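You operate a simulated robot arm through the tools that you are given. There is no shell and no other tool.

You run a simulated robot arm. Do the job below in one go: nothing can be reset, and whatever is moved stays where it is left.

JOB
Swap the yellow plug in the meter plate for the blue one.
Fine: switch off first; old plug in the black tray's middle well; switch on once the new one is in, then light the lamp by the green button; both dials stay. Set down upright: what you pick out.

It is judged by the outcome, as a careful person would: the job done as asked, and still so three seconds after it is handed in. It fails if anything else is knocked over, pushed out of place, dropped, spilled or broken.

ROBOT AND FRAMES
A 6-joint arm with a two-finger parallel gripper, fixed in place. Base frame: the origin is at the foot of the arm, x ahead of it, y to its left, z up; the work surface is at about z = 850. Lengths are in mm, angles in degrees, forces in N, time in s.
With the tool pointing down near the work surface it reaches from about 240 to 640 mm from the base axis. Its first joint turns from -66.0 to 66.0 degrees. Payload 2.7 kg.
Tool frame: the origin (TCP) lies between the finger pads and is the grasp point; the fingertips stand 23 mm ahead of it; z points along the fingers, y is the line along which they close. The gripper opens to 94 mm. The fingers are 38 mm wide and 10 mm thick; the gripper's body (54 by 96 mm) begins 39 mm behind the TCP.
Orientation is that of the tool frame in the base frame, as a unit quaternion [w, x, y, z]. With the fingers straight down and closing along the base's y, the tool's x points along the base's -x, its y along +y and its z along -z.

CONTROLS
- The arm moves only by the tool drive_tool. Its argument "steps" is a list of rows, each an object of numbers (a shift or turn left out is 0, a gripper value left out holds the last): "claw": the gripper command, from -1 (shut) to 1 (fully open), values between in proportion; "x", "y", "z": the shift along the base's x, y, z in mm; "rx", "ry", "rz": the turn, a rotation vector about the base's x, y, z in rad. In form: [{"claw": .., "x": .., "y": .., "z": .., "rx": .., "ry": .., "rz": ..}, ...]. A call has 1 to 20 rows; each row shifts and turns the commanded pose from where the row before left it. Each row takes 0.2 s and may step no farther than 50 mm and 8.6 degrees from the row before; otherwise, or with a gripper value out of range, the whole call is refused. A pose out of reach is approached as far as the arm can. The call stops where the force on the tool passes 90 N (or 10 N more than at its start, if that is more) or the arm is blocked; 0.2 s more then pass. Each finger travels about 45 mm/s and halts on what it meets, pressing with about 23 N; the grip force reading is that of the motor and also rises with nothing between the fingers. The clock runs only during rows and for 0.2 s after the last one: add rows that do not move to give the fingers time. The reply holds the time, the measured pose of the TCP, the force on the tool along the base axes, the opening and the grip force, in the units named above and with some noise, with the torque about the TCP (base axes, N m) and any sound that the robot's microphone picked up.
- Cameras (640 x 400 px; columns grow to the right, rows downward): "scene" is fixed at [80.8, -434.3, 1409.3]; the picture's right is [0.74, -0.67, 0.00], its down [-0.36, -0.40, -0.84] and it looks along [0.57, 0.62, -0.54] (base axes); focal length 276 px, centre (320, 200). "wrist" rides on the gripper at [87, 16, -74] in the tool frame; the picture's right is [-0.18, 0.98, 0.00], its down [-0.58, -0.11, -0.81] and it looks along [-0.79, -0.15, 0.59] (tool axes); focal length 243 px, centre (320, 200). There is no depth. A picture from a camera that has moved, and an enlarged one, comes with that camera's place and axes in the base frame and with its lens.
- camera(camera): a new picture of that camera. The clock stands still meanwhile.
- inspect(camera, box): a new picture of the part [left, top, right, bottom] of that camera's present view, enlarged. The clock stands still meanwhile.
- hand_in(): hands the job in; it is judged then, once.

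Nothing tells you positions but the pictures and the camera data. Unless the task says otherwise, let go and move clear before handing in.

The tools are called after "Request:" by a JSON object that holds its "api" and its "payload". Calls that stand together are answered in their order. drive_tool: Moves the arm, as the interface text tells. Its arguments: {"type":"object","properties":{"steps":{"type":"array","items":{"type":"object","properties":{"claw":{"type":"number"},"x":{"type":"number"},"y":{"type":"number"},"z":{"type":"number"},"rx":{"type":"number"},"ry":{"type":"number"},"rz":{"type":"number"}}}}},"required":["steps"]} The other tools are called the same way: camera (camera) takes a picture; inspect (camera, box) takes an enlarged picture of a part of a camera's view; hand_in () hands the job in.

At the start:

```text
time_s: 0.0
eef_pos: [354.4, 57.5, 1285.0]
tool_rot: [0.0, 0.0, 1.0, 0.001]
wrist_force: [-0.4, 0.0, -0.4]
wrist_torque: [0.04, -0.03, 0.01]
width: 94.0
gripper_force: 0.1
```

scene: 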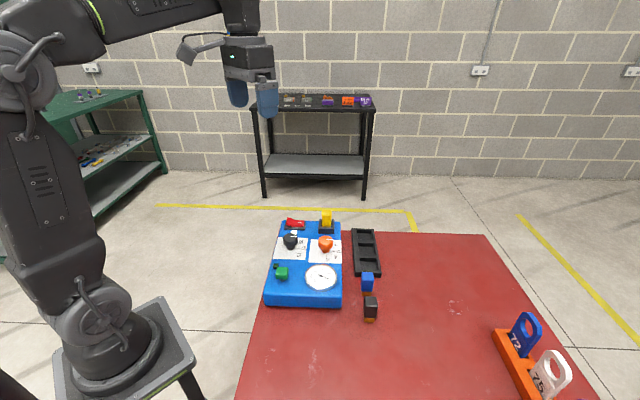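
wrist: 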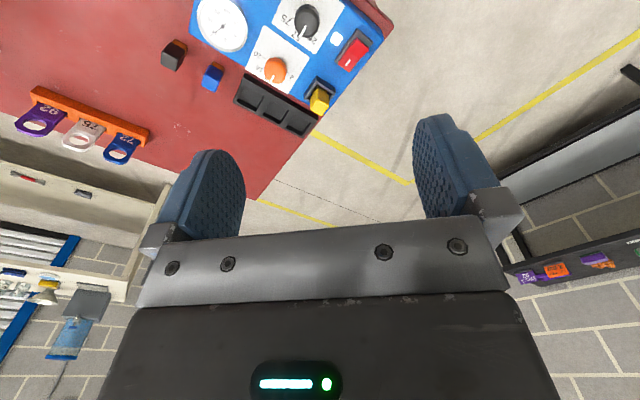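

I see a blue meter plate with a red rocker switch, a yellow plug in a socket, two dials, a green button and a gauge. Beside it are a black tray with wells, a blue plug and a dark plug. I'll look closer before moving anything.

Request:
{"api": "inspect", "payload": {"camera": "scene", "box": [250, 200, 410, 330]}}

Request:
{"api": "inspect", "payload": {"camera": "wrist", "box": [150, 0, 400, 150]}}

Request:
{"api": "inspect", "payload": {"camera": "scene", "box": [265, 205, 345, 255]}}

Request:
{"api": "inspect", "payload": {"camera": "scene", "box": [340, 220, 400, 330]}}

```text
3.08 times, centred on (330, 265) of scene
camera zoom: at [80.8, -434.3, 1409.3], right [0.74, -0.67, 0.0], down [-0.36, -0.4, -0.84], along [0.57, 0.62, -0.54], focal length 850 px, centre (289, 0)
```

zoom: 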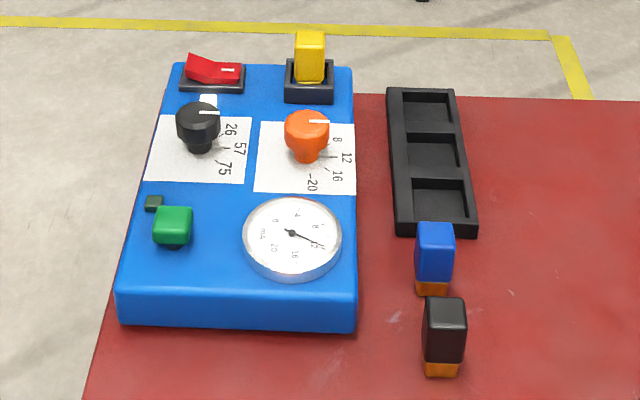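

```text
2.56 times, centred on (275, 75) of wrist
camera zoom: at [266.4, 74.2, 1360.5], right [0.19, 0.98, 0.0], down [0.58, -0.11, 0.81], along [0.79, -0.15, -0.59], focal length 621 px, centre (435, 520)
```

zoom: 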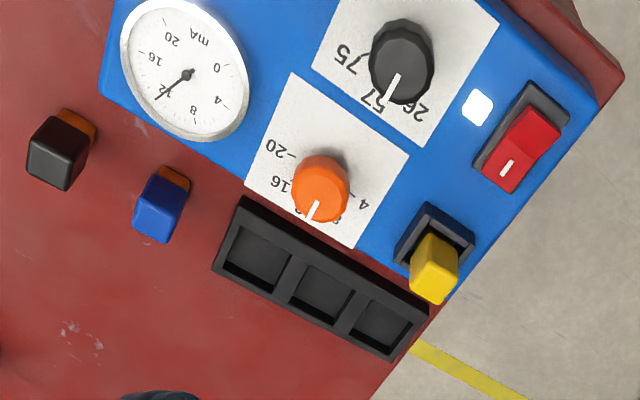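

```text
8.00 times, centred on (305, 230) of scene
camera zoom: at [80.8, -434.3, 1409.3], right [0.74, -0.67, 0.0], down [-0.36, -0.4, -0.84], along [0.57, 0.62, -0.54], focal length 2211 px, centre (440, -40)
```

zoom: 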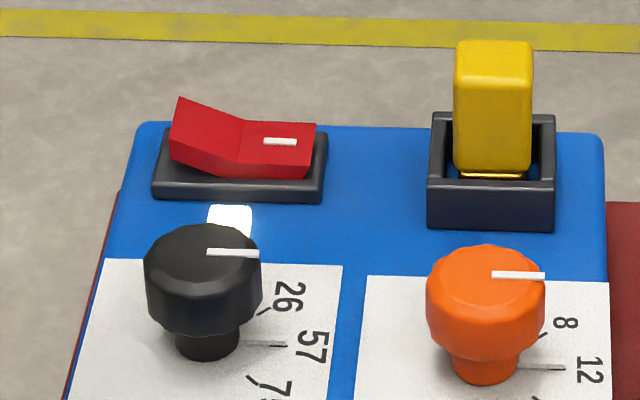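

```text
3.64 times, centred on (370, 275) of scene
camera zoom: at [80.8, -434.3, 1409.3], right [0.74, -0.67, 0.0], down [-0.36, -0.4, -0.84], along [0.57, 0.62, -0.54], focal length 1005 px, centre (138, -73)
```

zoom: 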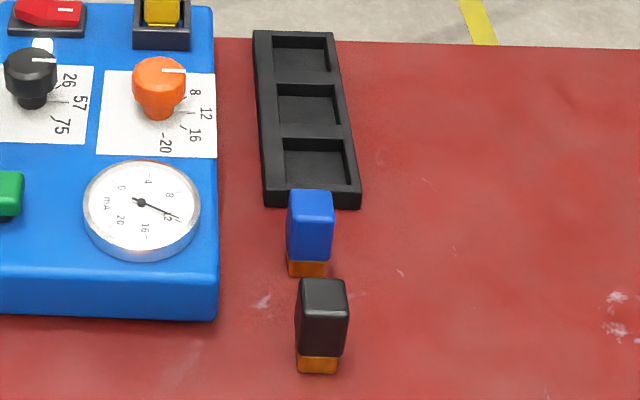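

The plate looks rotated about 45° to the base, with the yellow plug near (535, 35) and the switch near (477, 108). Next I'll turn the tool 45° to line up with the plate and move to a closer viewing point.

Request:
{"api": "drive_tool", "payload": {"steps": [{"claw": 1, "x": 8, "y": -13, "z": -17, "rz": 0.131}, {"x": 8, "y": -13, "z": -17, "rz": 0.131}, {"x": 8, "y": -13, "z": -17, "rz": 0.131}, {"x": 8, "y": -13, "z": -17, "rz": 0.131}, {"x": 8, "y": -13, "z": -17, "rz": 0.131}, {"x": 6, "y": -13, "z": -20, "rz": 0.13}, {}]}}

Request:
{"api": "camera", "payload": {"camera": "wrist"}}

Request:
{"api": "inspect", "payload": {"camera": "wrist", "box": [160, 0, 480, 200]}}

```text
time_s: 1.6
eef_pos: [398.4, -20.5, 1180.4]
tool_rot: [0.001, -0.383, 0.924, 0.002]
wrist_force: [0.1, -0.5, -0.3]
wrist_torque: [-0.02, -0.04, -0.01]
width: 93.9
gripper_force: 0.0
```

```text
taken
camera wrist: at [325.6, -69.7, 1256.4], right [-0.56, 0.83, 0.0], down [0.49, 0.33, 0.81], along [0.67, 0.46, -0.59], focal length 243 px, centre (320, 200)
```

wrist: 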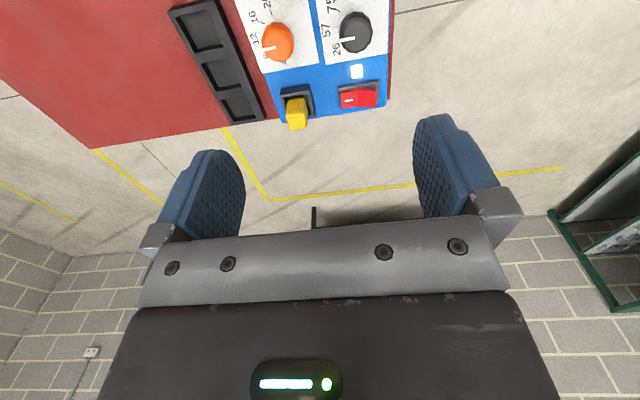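

```text
2.00 times, centred on (320, 100) of wrist
camera zoom: at [325.6, -69.7, 1256.4], right [-0.56, 0.83, 0.0], down [0.49, 0.33, 0.81], along [0.67, 0.46, -0.59], focal length 485 px, centre (320, 400)
```

zoom: 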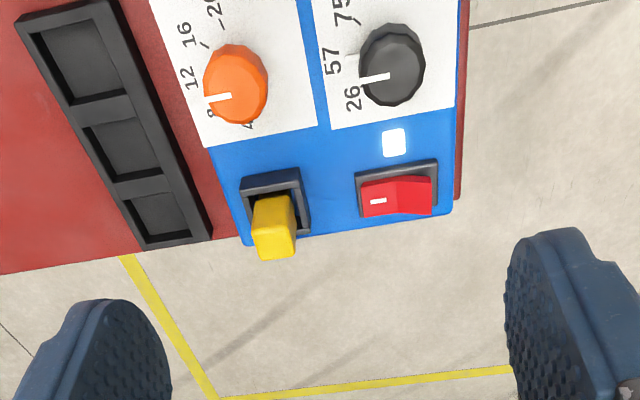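

The turned view confirms the tool is lined up with the plate, and triangulation puts the yellow plug's top near (531, 29, 950). Next I'll hover over the switch and socket end to pin down positions from above.

Request:
{"api": "drive_tool", "payload": {"steps": [{"x": 27, "y": 10, "z": -25}, {"x": 27, "y": 10, "z": -25}, {"x": 27, "y": 10, "z": -25}, {"x": 26, "y": 10, "z": -25}, {"x": 26, "y": 10, "z": -20}, {}, {}]}}

Request:
{"api": "camera", "payload": {"camera": "wrist"}}

Request:
{"api": "inspect", "payload": {"camera": "wrist", "box": [160, 0, 480, 200]}}

Request:
{"api": "camera", "payload": {"camera": "scene"}}

```text
time_s: 3.2
eef_pos: [532.6, 29.8, 1063.0]
tool_rot: [0.001, -0.382, 0.924, 0.001]
wrist_force: [-0.1, -0.1, -0.2]
wrist_torque: [0.02, -0.01, -0.02]
width: 94.2
gripper_force: 0.1
```

```text
taken
camera wrist: at [459.0, -19.9, 1138.4], right [-0.56, 0.83, 0.0], down [0.49, 0.33, 0.81], along [0.67, 0.46, -0.59], focal length 243 px, centre (320, 200)
```

wrist: 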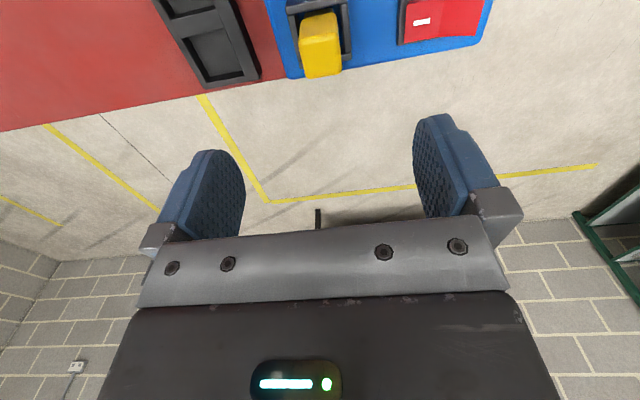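

```text
2.00 times, centred on (320, 100) of wrist
camera zoom: at [459.0, -19.9, 1138.4], right [-0.56, 0.83, 0.0], down [0.49, 0.33, 0.81], along [0.67, 0.46, -0.59], focal length 485 px, centre (320, 400)
```

zoom: 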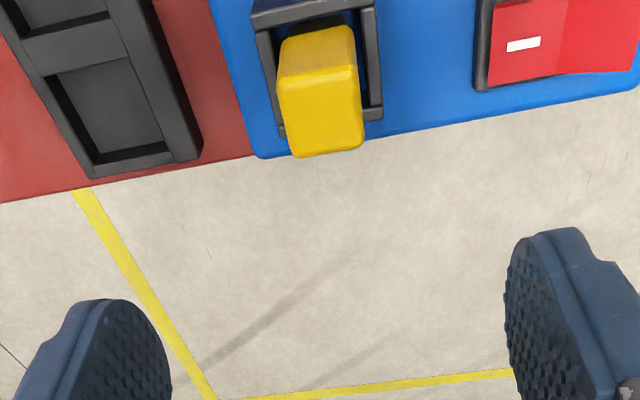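

```text
taken
```

scene: 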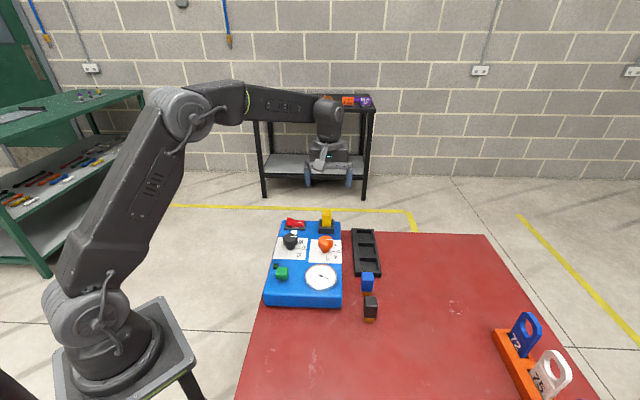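

The yellow plug's top is now at about (521.5, 24, 960), and the red rocker is centred at (468, 100) with its raised, unmarked end near (451, 118, 912). The marked end is down and the white lamp is lit, so it is on. I'll close the fingers, move above the raised end and look from there.

Request:
{"api": "drive_tool", "payload": {"steps": [{"claw": -1, "x": -20, "y": 21, "z": -10}, {"x": -20, "y": 21, "z": -10}, {"x": -20, "y": 21, "z": -10}, {"x": -17.6, "y": 21.2, "z": -15}, {"z": -18}, {}, {}, {}, {}]}}

Request:
{"api": "camera", "payload": {"camera": "wrist"}}

Request:
{"api": "inspect", "payload": {"camera": "scene", "box": [250, 130, 370, 280]}}

```text
time_s: 5.2
eef_pos: [453.0, 113.9, 998.1]
tool_rot: [-0.001, -0.381, 0.924, 0.0]
wrist_force: [0.3, 0.3, -0.4]
wrist_torque: [0.0, -0.04, 0.02]
width: 0.1
gripper_force: 23.0
```

```text
taken
camera wrist: at [379.5, 64.1, 1072.8], right [-0.56, 0.83, 0.0], down [0.49, 0.33, 0.81], along [0.67, 0.46, -0.59], focal length 243 px, centre (320, 200)
```

wrist: 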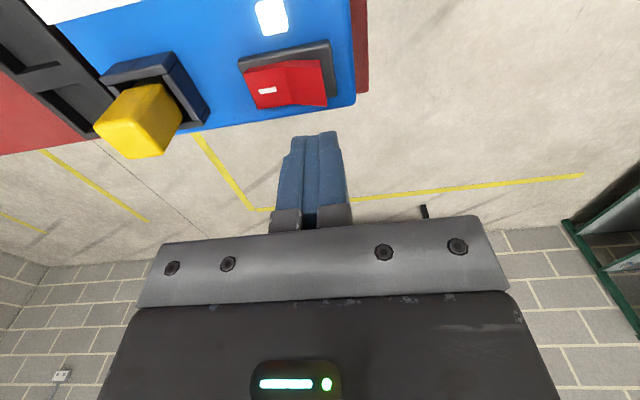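

```text
2.67 times, centred on (310, 205) of scene
camera zoom: at [80.8, -434.3, 1409.3], right [0.74, -0.67, 0.0], down [-0.36, -0.4, -0.84], along [0.57, 0.62, -0.54], focal length 737 px, centre (347, 187)
```

zoom: 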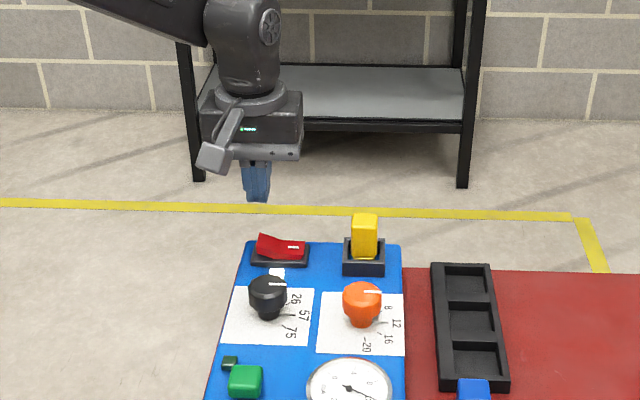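

The rocker end sits under the closed fingertips as planned. I'll descend to just above it and then press in small steps.

Request:
{"api": "drive_tool", "payload": {"steps": [{"x": 2, "y": -2, "z": -30}, {"z": -25}, {"z": -5}, {"z": -3}, {"z": -2}, {"z": -2}, {}]}}

Request:
{"api": "inspect", "payload": {"camera": "scene", "box": [265, 190, 345, 240]}}

```text
time_s: 6.8
eef_pos: [456.3, 110.4, 936.8]
tool_rot: [0.002, -0.382, 0.924, 0.0]
wrist_force: [-33.7, -14.8, 74.1]
wrist_torque: [-1.19, 1.16, -0.32]
width: 0.2
gripper_force: 23.3
```

```text
8.00 times, centred on (305, 215) of scene
camera zoom: at [78.8, -434.9, 1409.2], right [0.74, -0.67, 0.0], down [-0.36, -0.4, -0.84], along [0.57, 0.62, -0.54], focal length 2211 px, centre (440, 80)
```

zoom: 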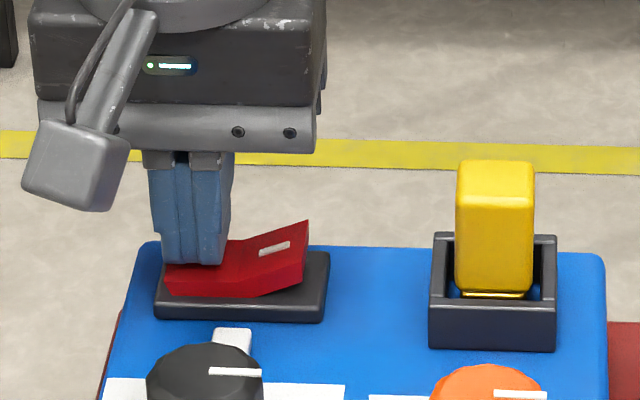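

The rocker has tipped over: the marked end is now up and the white lamp looks dimmer. I'll lift off and check.

Request:
{"api": "drive_tool", "payload": {"steps": [{"z": 5}, {"z": 20}, {"z": 40}, {"x": -15, "y": 15, "z": 30}, {}]}}

Request:
{"api": "inspect", "payload": {"camera": "scene", "box": [265, 205, 345, 255]}}

Request:
{"api": "inspect", "payload": {"camera": "scene", "box": [250, 200, 410, 330]}}

```text
time_s: 8.0
eef_pos: [440.5, 126.9, 1024.5]
tool_rot: [0.0, -0.381, 0.924, 0.0]
wrist_force: [-0.8, -0.1, 0.2]
wrist_torque: [-0.01, -0.02, 0.01]
width: 0.0
gripper_force: 22.9
```

```text
8.00 times, centred on (305, 230) of scene
camera zoom: at [80.8, -434.3, 1409.3], right [0.74, -0.67, 0.0], down [-0.36, -0.4, -0.84], along [0.57, 0.62, -0.54], focal length 2211 px, centre (440, -40)
```

zoom: 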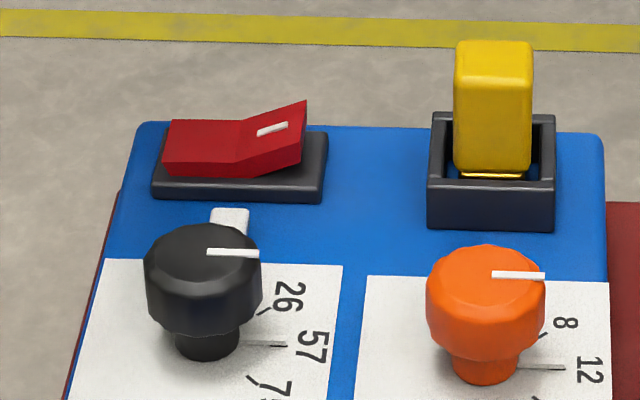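

```text
3.08 times, centred on (330, 265) of scene
camera zoom: at [80.8, -434.3, 1409.3], right [0.74, -0.67, 0.0], down [-0.36, -0.4, -0.84], along [0.57, 0.62, -0.54], focal length 850 px, centre (289, 0)
```

zoom: 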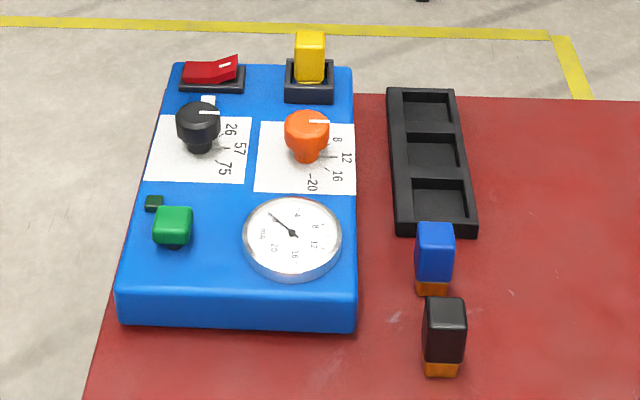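

Power is off: the lamp is dark and the meter reads zero, with nothing else disturbed. Next I'll move over the yellow plug at about (521.5, 24) with the gripper partly open and check alignment.

Request:
{"api": "drive_tool", "payload": {"steps": [{"claw": 0.2, "x": 20, "y": -26}, {"x": 20, "y": -26}, {"x": 20, "y": -26}, {"x": 21, "y": -25, "z": -15}, {}, {}, {}]}}

Request:
{"api": "camera", "payload": {"camera": "wrist"}}

Request:
{"api": "inspect", "payload": {"camera": "wrist", "box": [200, 0, 440, 150]}}

Request:
{"api": "inspect", "payload": {"camera": "scene", "box": [270, 160, 370, 250]}}

```text
time_s: 9.6
eef_pos: [521.3, 23.9, 1008.6]
tool_rot: [0.001, -0.382, 0.924, 0.0]
wrist_force: [0.2, -0.7, -0.3]
wrist_torque: [-0.01, -0.06, 0.03]
width: 56.7
gripper_force: 0.1
```

```text
taken
camera wrist: at [446.9, -26.1, 1084.3], right [-0.56, 0.83, 0.0], down [0.49, 0.33, 0.81], along [0.67, 0.46, -0.59], focal length 243 px, centre (320, 200)
```

wrist: 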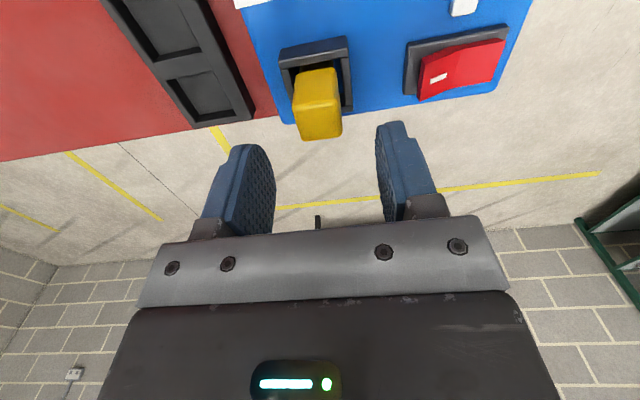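

```text
2.67 times, centred on (320, 75) of wrist
camera zoom: at [446.9, -26.1, 1084.3], right [-0.56, 0.83, 0.0], down [0.49, 0.33, 0.81], along [0.67, 0.46, -0.59], focal length 647 px, centre (320, 533)
```

zoom: 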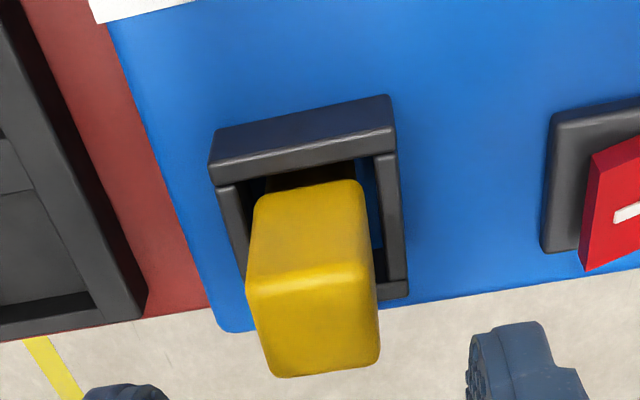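

```text
4.44 times, centred on (320, 205) of scene
camera zoom: at [80.8, -434.3, 1409.3], right [0.74, -0.67, 0.0], down [-0.36, -0.4, -0.84], along [0.57, 0.62, -0.54], focal length 1228 px, centre (320, 178)
```

zoom: 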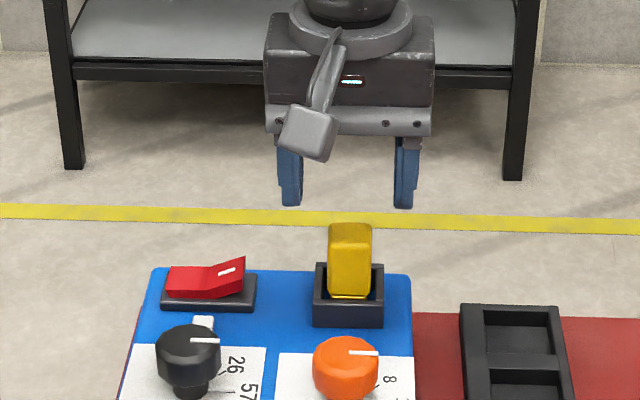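

The plug top triangulates to (522, 24), centred between the fingers. I'll descend to grasp height with the fingertips staying above the socket rim, then close.

Request:
{"api": "drive_tool", "payload": {"steps": [{"z": -25}, {"z": -25}, {"z": -14}, {}, {"claw": -1}, {}, {}, {}, {}, {}]}}

Request:
{"api": "inspect", "payload": {"camera": "scene", "box": [270, 160, 370, 250]}}

Request:
{"api": "camera", "payload": {"camera": "wrist"}}

```text
time_s: 11.8
eef_pos: [522.2, 23.6, 944.9]
tool_rot: [0.001, -0.382, 0.924, 0.0]
wrist_force: [0.6, 0.0, -0.4]
wrist_torque: [0.02, -0.04, 0.02]
width: 27.8
gripper_force: 23.7
```

```text
4.44 times, centred on (320, 205) of scene
camera zoom: at [80.8, -434.3, 1409.3], right [0.74, -0.67, 0.0], down [-0.36, -0.4, -0.84], along [0.57, 0.62, -0.54], focal length 1228 px, centre (320, 178)
```

zoom: 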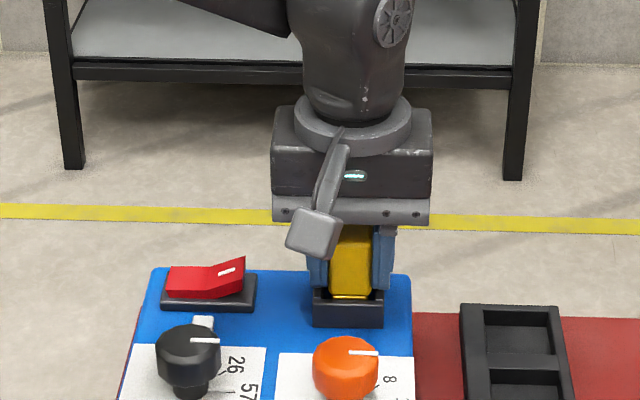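

```text
taken
camera wrist: at [450.3, -25.8, 1020.4], right [-0.56, 0.83, 0.0], down [0.49, 0.33, 0.81], along [0.67, 0.46, -0.59], focal length 243 px, centre (320, 200)
```

wrist: 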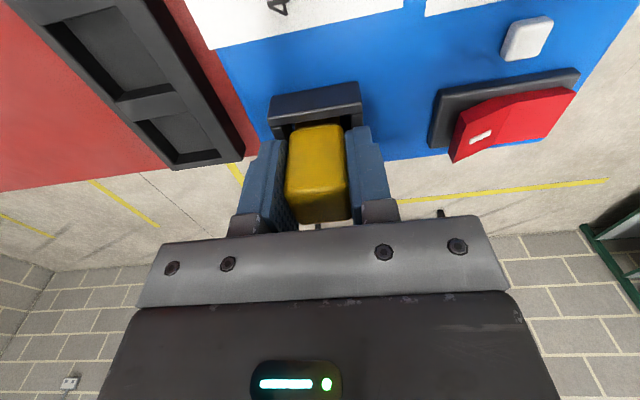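

The yellow plug is gripped (27.8 mm) and nothing else moved. I'll pull straight up in small steps.

Request:
{"api": "drive_tool", "payload": {"steps": [{"z": 4}, {"z": 4}, {"z": 6}, {"z": 8}, {"z": 10}, {"z": 20}, {"z": 20}, {"z": 10}, {}]}}

Request:
{"api": "inspect", "payload": {"camera": "scene", "box": [270, 160, 370, 250]}}

Request:
{"api": "camera", "payload": {"camera": "wrist"}}

```text
time_s: 13.8
eef_pos: [523.1, 24.8, 1029.0]
tool_rot: [0.001, -0.382, 0.924, 0.0]
wrist_force: [-0.1, -0.4, -1.0]
wrist_torque: [-0.02, -0.02, 0.0]
width: 27.8
gripper_force: 23.0
```

```text
4.44 times, centred on (320, 205) of scene
camera zoom: at [80.8, -434.3, 1409.3], right [0.74, -0.67, 0.0], down [-0.36, -0.4, -0.84], along [0.57, 0.62, -0.54], focal length 1228 px, centre (320, 178)
```

zoom: 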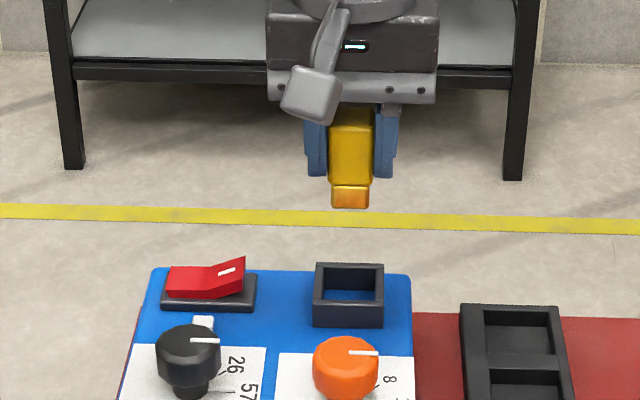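

```text
taken
camera wrist: at [449.4, -25.7, 1105.0], right [-0.56, 0.83, 0.0], down [0.49, 0.33, 0.81], along [0.67, 0.46, -0.59], focal length 243 px, centre (320, 200)
```

wrist: 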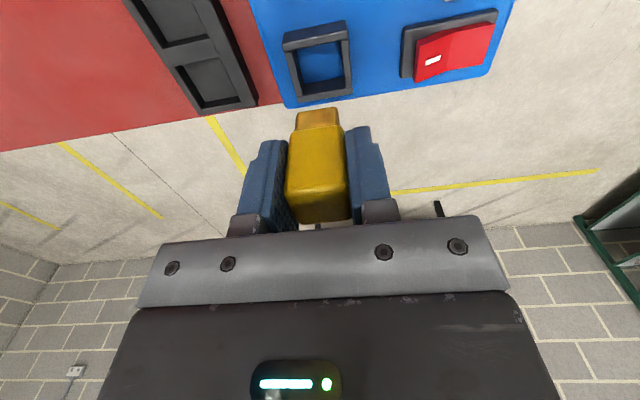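

The yellow plug came out cleanly, showing an orange foot, and the socket is an open box. I'll carry it over the black tray's middle well near (580, -88) and check alignment from there.

Request:
{"api": "drive_tool", "payload": {"steps": [{"x": 14, "y": -28, "z": 5}, {"x": 14, "y": -28}, {"x": 14, "y": -28}, {"x": 14, "y": -28}, {}, {}]}}

Request:
{"api": "camera", "payload": {"camera": "wrist"}}

Request:
{"api": "inspect", "payload": {"camera": "wrist", "box": [200, 0, 440, 150]}}

Request:
{"api": "inspect", "payload": {"camera": "scene", "box": [320, 180, 420, 290]}}

```text
time_s: 15.2
eef_pos: [579.8, -88.2, 1032.5]
tool_rot: [0.001, -0.382, 0.924, 0.0]
wrist_force: [0.0, 0.4, -1.2]
wrist_torque: [-0.02, -0.01, 0.0]
width: 27.6
gripper_force: 23.0
```

```text
taken
camera wrist: at [506.8, -138.6, 1108.3], right [-0.56, 0.83, 0.0], down [0.49, 0.33, 0.81], along [0.67, 0.46, -0.59], focal length 243 px, centre (320, 200)
```

wrist: 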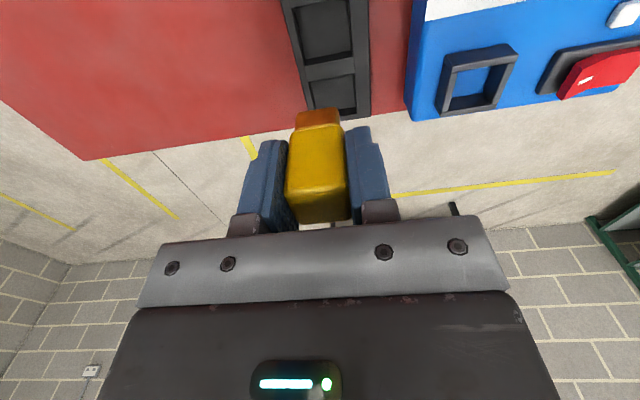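

```text
2.67 times, centred on (320, 75) of wrist
camera zoom: at [506.8, -138.6, 1108.3], right [-0.56, 0.83, 0.0], down [0.49, 0.33, 0.81], along [0.67, 0.46, -0.59], focal length 647 px, centre (320, 533)
```

zoom: 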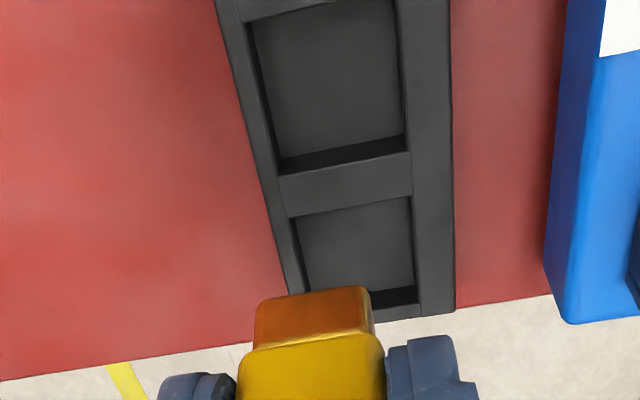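

```text
3.64 times, centred on (370, 235) of scene
camera zoom: at [80.8, -434.3, 1409.3], right [0.74, -0.67, 0.0], down [-0.36, -0.4, -0.84], along [0.57, 0.62, -0.54], focal length 1005 px, centre (138, 73)
```

zoom: 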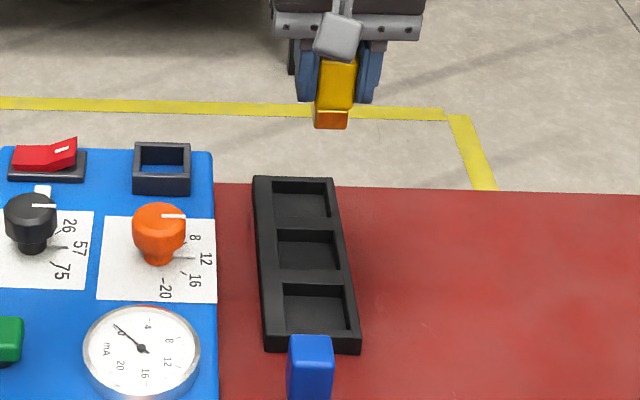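

The middle well is visible in the wrist view and centres at about (575.5, -87), with a 42 mm opening for the 28 mm plug. I'll shift there and lower towards the floor of the well.

Request:
{"api": "drive_tool", "payload": {"steps": [{"x": -4.3, "y": 0.9, "z": -20}, {"z": -30}, {"z": -30}, {"z": -25}, {"z": -10}, {}]}}

Request:
{"api": "inspect", "payload": {"camera": "scene", "box": [320, 180, 420, 290]}}

Request:
{"api": "camera", "payload": {"camera": "wrist"}}

Request:
{"api": "inspect", "payload": {"camera": "wrist", "box": [240, 40, 400, 140]}}

```text
time_s: 16.6
eef_pos: [572.7, -88.1, 918.6]
tool_rot: [0.001, -0.382, 0.924, 0.001]
wrist_force: [0.6, 0.0, -1.3]
wrist_torque: [-0.01, -0.02, -0.01]
width: 27.7
gripper_force: 23.3
```

```text
3.64 times, centred on (370, 235) of scene
camera zoom: at [80.8, -434.3, 1409.3], right [0.74, -0.67, 0.0], down [-0.36, -0.4, -0.84], along [0.57, 0.62, -0.54], focal length 1005 px, centre (138, 73)
```

zoom: 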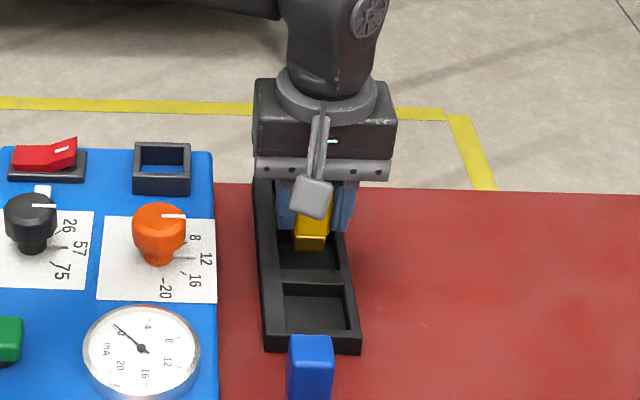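

```text
taken
camera wrist: at [500.1, -137.6, 994.4], right [-0.56, 0.83, 0.0], down [0.49, 0.33, 0.81], along [0.67, 0.46, -0.59], focal length 243 px, centre (320, 200)
```

wrist: 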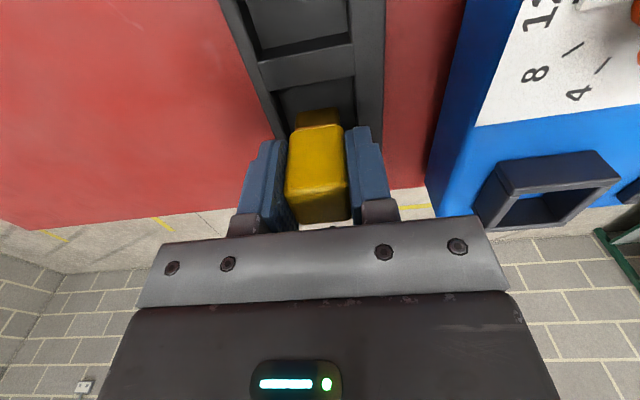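

```text
4.00 times, centred on (320, 90) of wrist
camera zoom: at [500.1, -137.6, 994.4], right [-0.56, 0.83, 0.0], down [0.49, 0.33, 0.81], along [0.67, 0.46, -0.59], focal length 970 px, centre (320, 640)
```

zoom: 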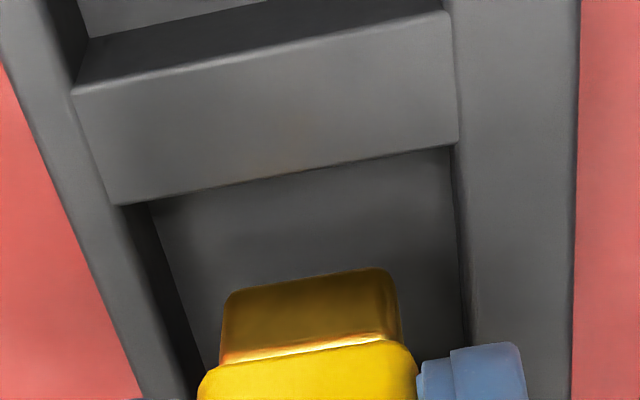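

The plug is over the middle well but about 3 mm towards its near wall, so I'll correct that and lower until it touches the floor.

Request:
{"api": "drive_tool", "payload": {"steps": [{"x": 3.2, "y": 1.2}, {"z": -5}, {"z": -3}, {"z": -2}, {}]}}

Request:
{"api": "inspect", "payload": {"camera": "scene", "box": [340, 200, 400, 260]}}

Request:
{"api": "inspect", "payload": {"camera": "wrist", "box": [240, 40, 400, 140]}}

```text
time_s: 17.8
eef_pos: [576.1, -86.7, 908.1]
tool_rot: [0.001, -0.382, 0.924, 0.001]
wrist_force: [-0.4, -0.8, -2.0]
wrist_torque: [0.02, 0.02, 0.03]
width: 27.7
gripper_force: 23.0
```

```text
6.67 times, centred on (370, 230) of scene
camera zoom: at [80.8, -434.3, 1409.3], right [0.74, -0.67, 0.0], down [-0.36, -0.4, -0.84], along [0.57, 0.62, -0.54], focal length 1842 px, centre (-13, 0)
```

zoom: 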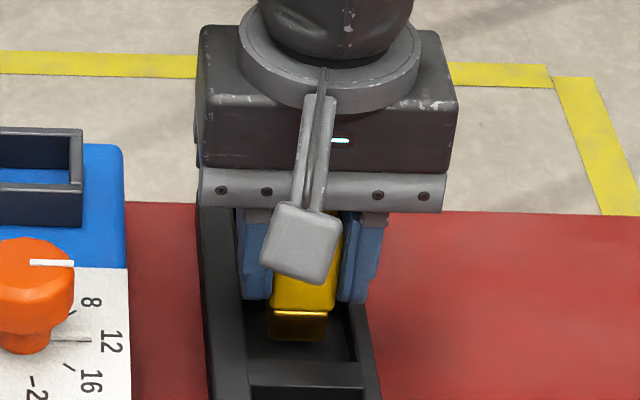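

```text
4.00 times, centred on (320, 90) of wrist
camera zoom: at [503.3, -135.1, 984.4], right [-0.56, 0.83, 0.0], down [0.49, 0.33, 0.81], along [0.67, 0.46, -0.59], focal length 970 px, centre (320, 640)
```

zoom: 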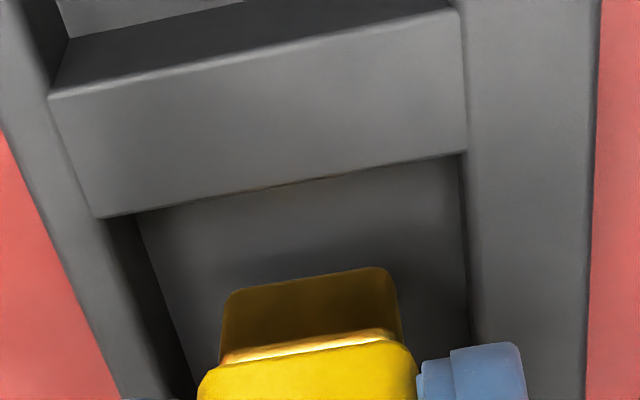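

The plug is centred in the well and hasn't touched yet. I'll continue down gently in short steps.

Request:
{"api": "drive_tool", "payload": {"steps": [{"z": -1.5}, {"z": -1.5}, {}]}}

```text
time_s: 18.6
eef_pos: [577.6, -85.6, 905.7]
tool_rot: [0.0, -0.382, 0.924, 0.0]
wrist_force: [0.4, -0.3, -0.6]
wrist_torque: [0.02, 0.0, 0.0]
width: 28.0
gripper_force: 23.4
```

Request:
{"api": "drive_tool", "payload": {"steps": [{"z": -1}, {"z": -1}, {}]}}

Request:
{"api": "inspect", "payload": {"camera": "scene", "box": [340, 200, 400, 260]}}

Request:
{"api": "inspect", "payload": {"camera": "wrist", "box": [240, 40, 400, 140]}}

```text
time_s: 19.4
eef_pos: [578.1, -86.2, 905.2]
tool_rot: [0.001, -0.381, 0.924, 0.0]
wrist_force: [0.0, 0.0, -0.9]
wrist_torque: [0.0, -0.01, 0.0]
width: 27.6
gripper_force: 23.3
```

```text
6.67 times, centred on (370, 230) of scene
camera zoom: at [80.8, -434.3, 1409.3], right [0.74, -0.67, 0.0], down [-0.36, -0.4, -0.84], along [0.57, 0.62, -0.54], focal length 1842 px, centre (-13, 0)
```

zoom: 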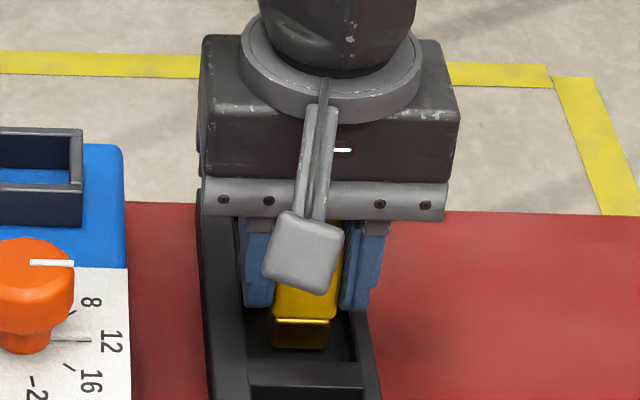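

```text
4.00 times, centred on (320, 90) of wrist
camera zoom: at [504.6, -135.6, 979.6], right [-0.56, 0.83, 0.0], down [0.49, 0.33, 0.81], along [0.67, 0.46, -0.59], focal length 970 px, centre (320, 640)
```

zoom: 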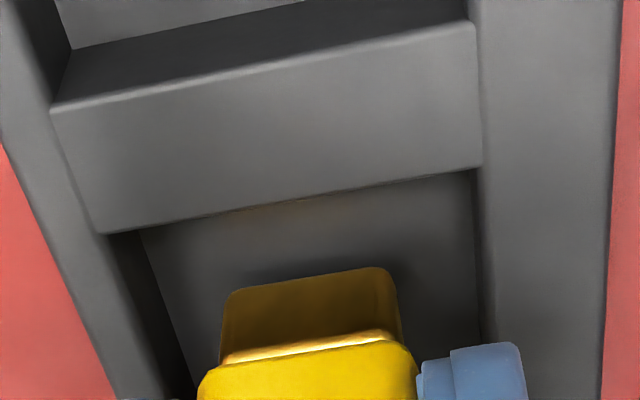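

Still no contact force, and the foot shows a small gap above the well floor. I'll keep going down 1 mm at a time.

Request:
{"api": "drive_tool", "payload": {"steps": [{"z": -1}, {"z": -1}, {}]}}

```text
time_s: 20.2
eef_pos: [578.0, -86.2, 903.0]
tool_rot: [0.001, -0.382, 0.924, 0.0]
wrist_force: [0.7, 0.5, -1.0]
wrist_torque: [0.0, -0.01, 0.0]
width: 28.0
gripper_force: 22.8
```

Request:
{"api": "drive_tool", "payload": {"steps": [{"z": -1}, {"z": -1}, {}]}}

```text
time_s: 21.0
eef_pos: [579.7, -86.0, 898.9]
tool_rot: [0.001, -0.381, 0.924, -0.001]
wrist_force: [-0.7, -0.8, 1.8]
wrist_torque: [0.0, 0.02, -0.01]
width: 27.5
gripper_force: 23.2
```

Request:
{"api": "drive_tool", "payload": {"steps": [{"z": -0.7}, {}]}}

Request:
{"api": "inspect", "payload": {"camera": "wrist", "box": [240, 40, 400, 140]}}

Request:
{"api": "inspect", "payload": {"camera": "scene", "box": [340, 200, 400, 260]}}

```text
time_s: 21.6
eef_pos: [578.5, -85.6, 899.1]
tool_rot: [0.002, -0.382, 0.924, 0.0]
wrist_force: [-1.3, -2.1, 7.7]
wrist_torque: [-0.05, 0.09, -0.01]
width: 27.7
gripper_force: 23.2
```

```text
4.00 times, centred on (320, 90) of wrist
camera zoom: at [504.9, -135.5, 975.1], right [-0.56, 0.83, 0.0], down [0.49, 0.33, 0.81], along [0.67, 0.45, -0.59], focal length 970 px, centre (320, 640)
```

zoom: 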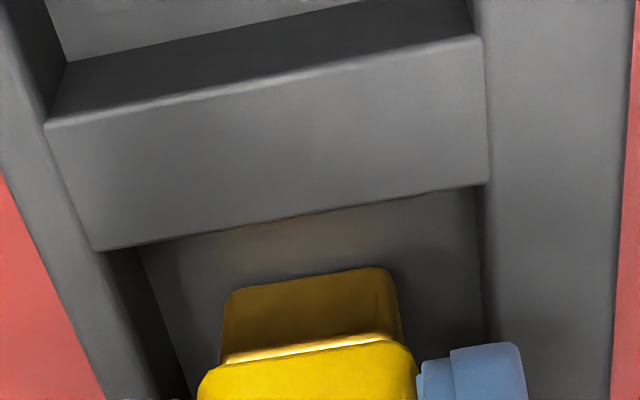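

```text
6.67 times, centred on (370, 230) of scene
camera zoom: at [80.6, -434.3, 1409.3], right [0.74, -0.67, 0.0], down [-0.36, -0.4, -0.84], along [0.57, 0.62, -0.54], focal length 1842 px, centre (-13, 0)
```

zoom: 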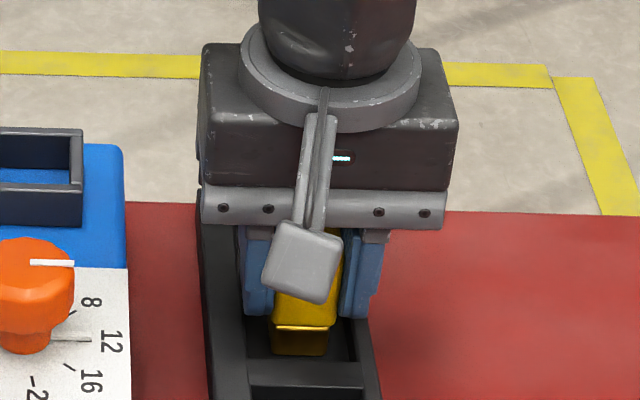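

The plug's foot is on the well floor, with about 8 N of contact. I'll open gently and lift straight up.

Request:
{"api": "drive_tool", "payload": {"steps": [{"claw": -0.35}, {"claw": -0.25}, {"claw": 0.1}, {}, {}, {"z": 5}, {"z": 20}, {"z": 40}, {"z": 40}, {}]}}

Request:
{"api": "inspect", "payload": {"camera": "scene", "box": [320, 180, 420, 290]}}

Request:
{"api": "camera", "payload": {"camera": "wrist"}}

```text
time_s: 23.8
eef_pos: [578.7, -84.6, 1006.8]
tool_rot: [0.001, -0.381, 0.924, 0.0]
wrist_force: [0.0, 0.3, -0.8]
wrist_torque: [0.0, 0.02, 0.03]
width: 52.0
gripper_force: 0.1
```

```text
3.64 times, centred on (370, 235) of scene
camera zoom: at [80.8, -434.3, 1409.3], right [0.74, -0.67, 0.0], down [-0.36, -0.4, -0.84], along [0.57, 0.62, -0.54], focal length 1005 px, centre (138, 73)
```

zoom: 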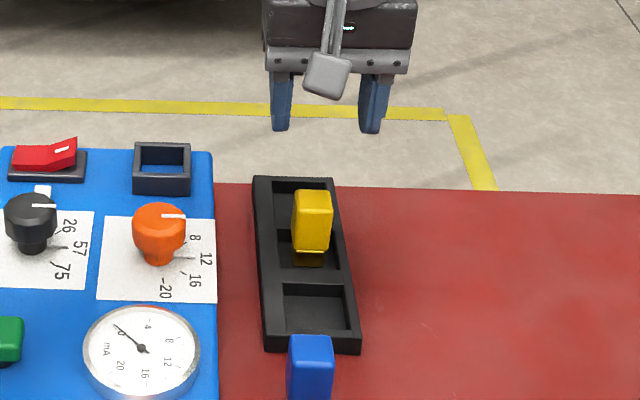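

```text
taken
camera wrist: at [505.1, -135.1, 1081.6], right [-0.56, 0.83, 0.0], down [0.49, 0.33, 0.81], along [0.67, 0.46, -0.59], focal length 243 px, centre (320, 200)
```

wrist: 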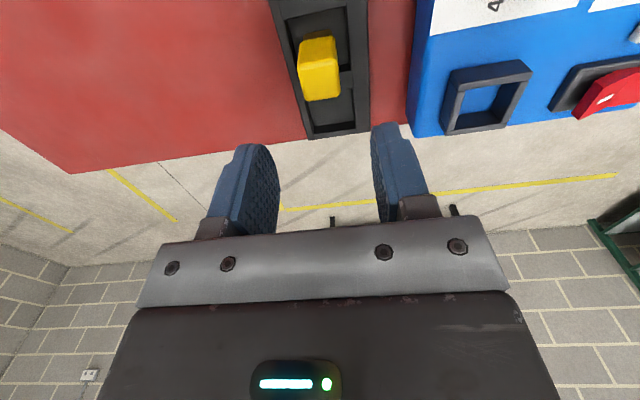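

The yellow plug stands upright in the middle well. Next I'll move over to the blue plug, estimated near (462, -183), and look.

Request:
{"api": "drive_tool", "payload": {"steps": [{"x": -29, "y": -25, "z": 5}, {"x": -29, "y": -25}, {"x": -29, "y": -25}, {"x": -29, "y": -23}, {}, {}]}}

Request:
{"api": "camera", "payload": {"camera": "wrist"}}

Request:
{"api": "inspect", "payload": {"camera": "wrist", "box": [200, 0, 440, 150]}}

Request:
{"api": "inspect", "payload": {"camera": "scene", "box": [330, 220, 410, 330]}}

```text
time_s: 25.2
eef_pos: [461.6, -184.0, 1006.9]
tool_rot: [0.001, -0.382, 0.924, 0.002]
wrist_force: [-0.1, -0.4, 0.9]
wrist_torque: [0.02, 0.03, 0.0]
width: 51.9
gripper_force: 0.1
```

```text
taken
camera wrist: at [387.3, -233.6, 1082.8], right [-0.56, 0.83, 0.0], down [0.49, 0.33, 0.81], along [0.67, 0.46, -0.59], focal length 243 px, centre (320, 200)
```

wrist: 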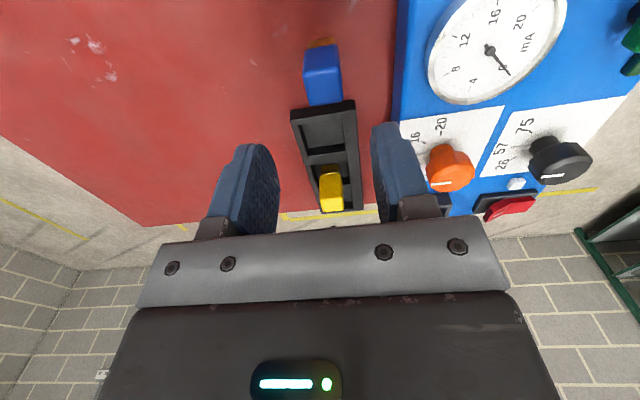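

```text
2.67 times, centred on (320, 75) of wrist
camera zoom: at [387.3, -233.6, 1082.8], right [-0.56, 0.83, 0.0], down [0.49, 0.33, 0.81], along [0.67, 0.46, -0.59], focal length 647 px, centre (320, 533)
```

zoom: 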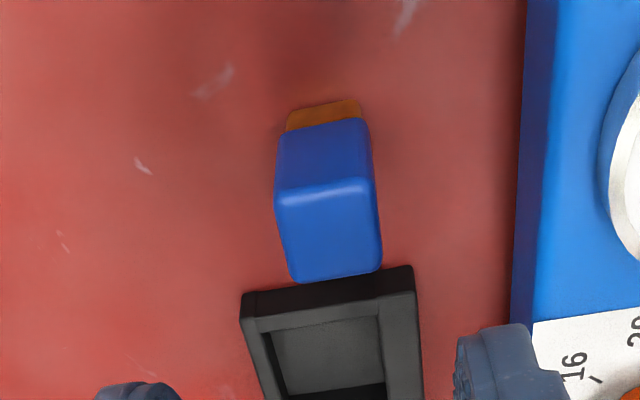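

```text
3.64 times, centred on (370, 275) of scene
camera zoom: at [80.8, -434.3, 1409.3], right [0.74, -0.67, 0.0], down [-0.36, -0.4, -0.84], along [0.57, 0.62, -0.54], focal length 1005 px, centre (138, -73)
```

zoom: 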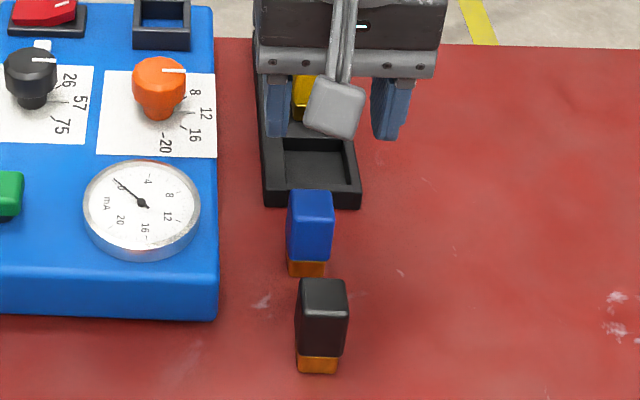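

The blue plug's top is at about (464, -178, 911) from both cameras, and the black one is clear of the fingers. I'll centre over it, descend to the same relative grip height and close.

Request:
{"api": "drive_tool", "payload": {"steps": [{"x": 2.4, "y": 6, "z": -20}, {"z": -30}, {"z": -30}, {"z": -20}, {"z": -10}, {}]}}

Request:
{"api": "camera", "payload": {"camera": "wrist"}}

Request:
{"api": "inspect", "payload": {"camera": "scene", "box": [330, 220, 410, 330]}}

```text
time_s: 26.6
eef_pos: [464.7, -178.5, 899.7]
tool_rot: [0.001, -0.381, 0.924, 0.001]
wrist_force: [0.2, -0.8, 0.2]
wrist_torque: [0.0, 0.0, -0.02]
width: 51.5
gripper_force: 0.0
```

```text
taken
camera wrist: at [390.0, -227.9, 973.2], right [-0.56, 0.83, 0.0], down [0.49, 0.33, 0.81], along [0.67, 0.46, -0.59], focal length 243 px, centre (320, 200)
```

wrist: 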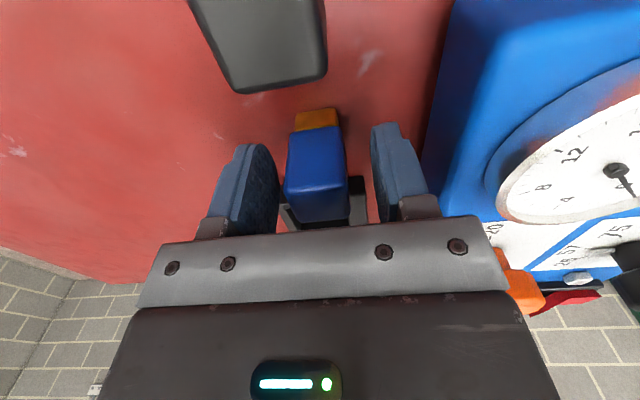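

```text
3.64 times, centred on (370, 275) of scene
camera zoom: at [80.8, -434.3, 1409.3], right [0.74, -0.67, 0.0], down [-0.36, -0.4, -0.84], along [0.57, 0.62, -0.54], focal length 1005 px, centre (138, -73)
```

zoom: 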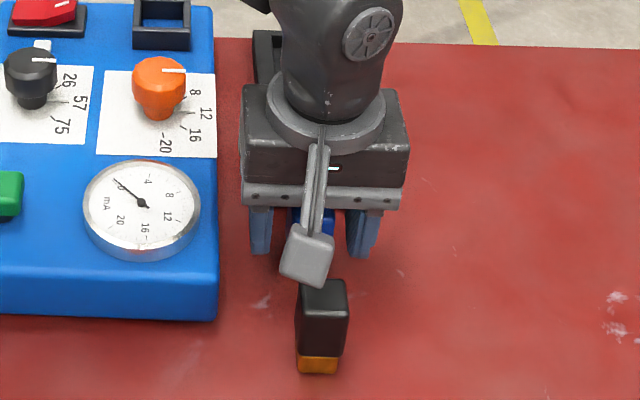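

The blue plug sits centred between the fingers at about the same height the yellow one had. I'll close and lift.

Request:
{"api": "drive_tool", "payload": {"steps": [{"z": -1.5}, {"claw": -1}, {}, {}, {}, {}, {"z": 5}, {"z": 15}, {"z": 30}, {"z": 40}, {"z": 40}, {}]}}

Request:
{"api": "camera", "payload": {"camera": "wrist"}}

Request:
{"api": "inspect", "payload": {"camera": "scene", "box": [300, 180, 420, 330]}}

```text
time_s: 29.2
eef_pos: [463.2, -176.3, 1026.7]
tool_rot: [0.001, -0.381, 0.925, 0.0]
wrist_force: [0.3, -0.1, -1.0]
wrist_torque: [-0.03, 0.0, -0.01]
width: 27.8
gripper_force: 22.4
```

```text
taken
camera wrist: at [389.0, -226.5, 1101.9], right [-0.56, 0.83, 0.0], down [0.49, 0.33, 0.81], along [0.67, 0.46, -0.59], focal length 243 px, centre (320, 200)
```

wrist: 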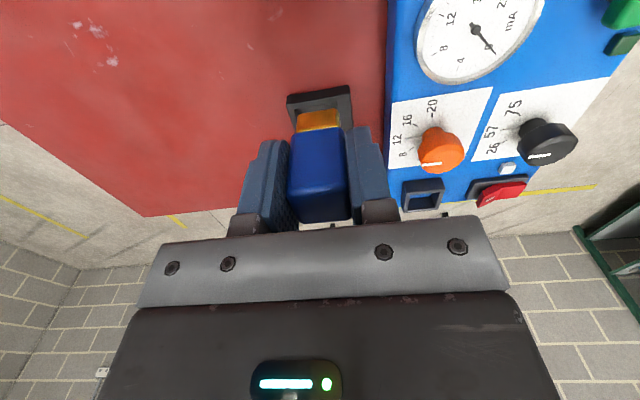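

```text
2.67 times, centred on (360, 255) of scene
camera zoom: at [80.8, -434.3, 1409.3], right [0.74, -0.67, 0.0], down [-0.36, -0.4, -0.84], along [0.57, 0.62, -0.54], focal length 737 px, centre (213, 53)
```

zoom: 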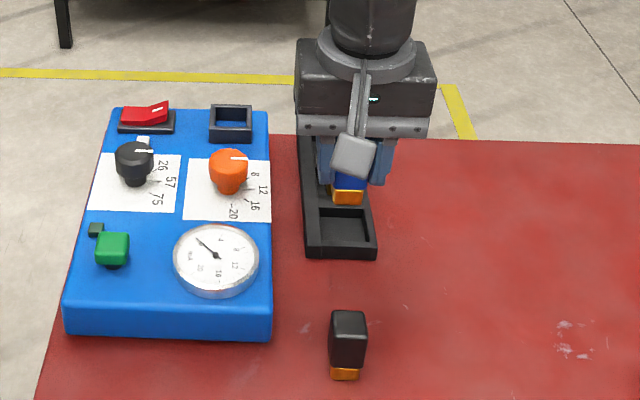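

The blue plug is held and nothing else moved. I'll carry it over the socket at about (522, 24) and check alignment there.

Request:
{"api": "drive_tool", "payload": {"steps": [{"x": 12, "y": 40}, {"x": 12, "y": 40}, {"x": 12, "y": 40}, {"x": 12, "y": 40}, {"x": 11, "y": 40}, {}, {}]}}

Request:
{"api": "camera", "payload": {"camera": "wrist"}}

Request:
{"api": "inspect", "payload": {"camera": "wrist", "box": [200, 0, 440, 150]}}

```text
time_s: 30.8
eef_pos: [522.8, 20.7, 1030.5]
tool_rot: [0.001, -0.382, 0.924, 0.0]
wrist_force: [-0.2, 0.1, -0.5]
wrist_torque: [-0.04, 0.0, 0.0]
width: 27.4
gripper_force: 22.8
```

```text
taken
camera wrist: at [449.2, -28.4, 1105.4], right [-0.56, 0.83, 0.0], down [0.49, 0.33, 0.81], along [0.67, 0.46, -0.59], focal length 243 px, centre (320, 200)
```

wrist: 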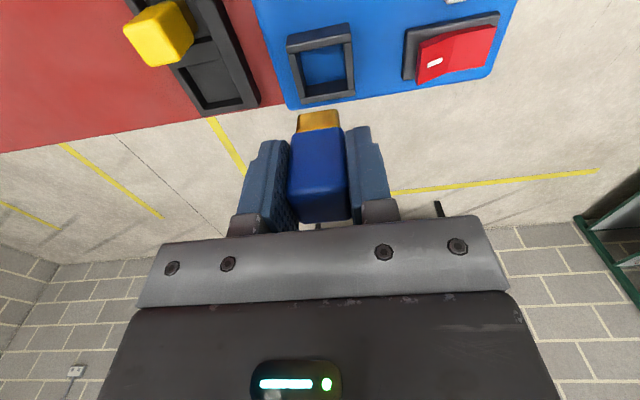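

```text
2.67 times, centred on (320, 75) of wrist
camera zoom: at [449.2, -28.4, 1105.4], right [-0.56, 0.83, 0.0], down [0.49, 0.33, 0.81], along [0.67, 0.46, -0.59], focal length 647 px, centre (320, 533)
```

zoom: 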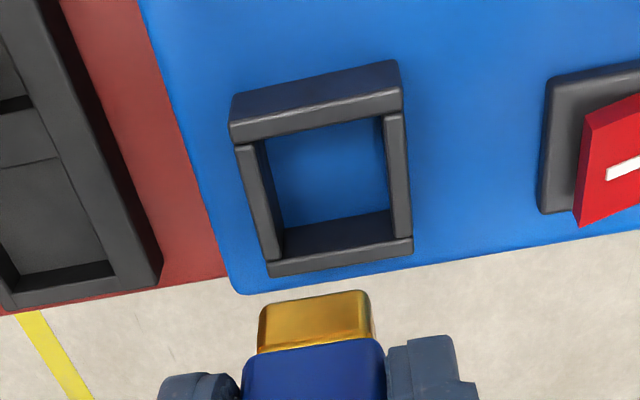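

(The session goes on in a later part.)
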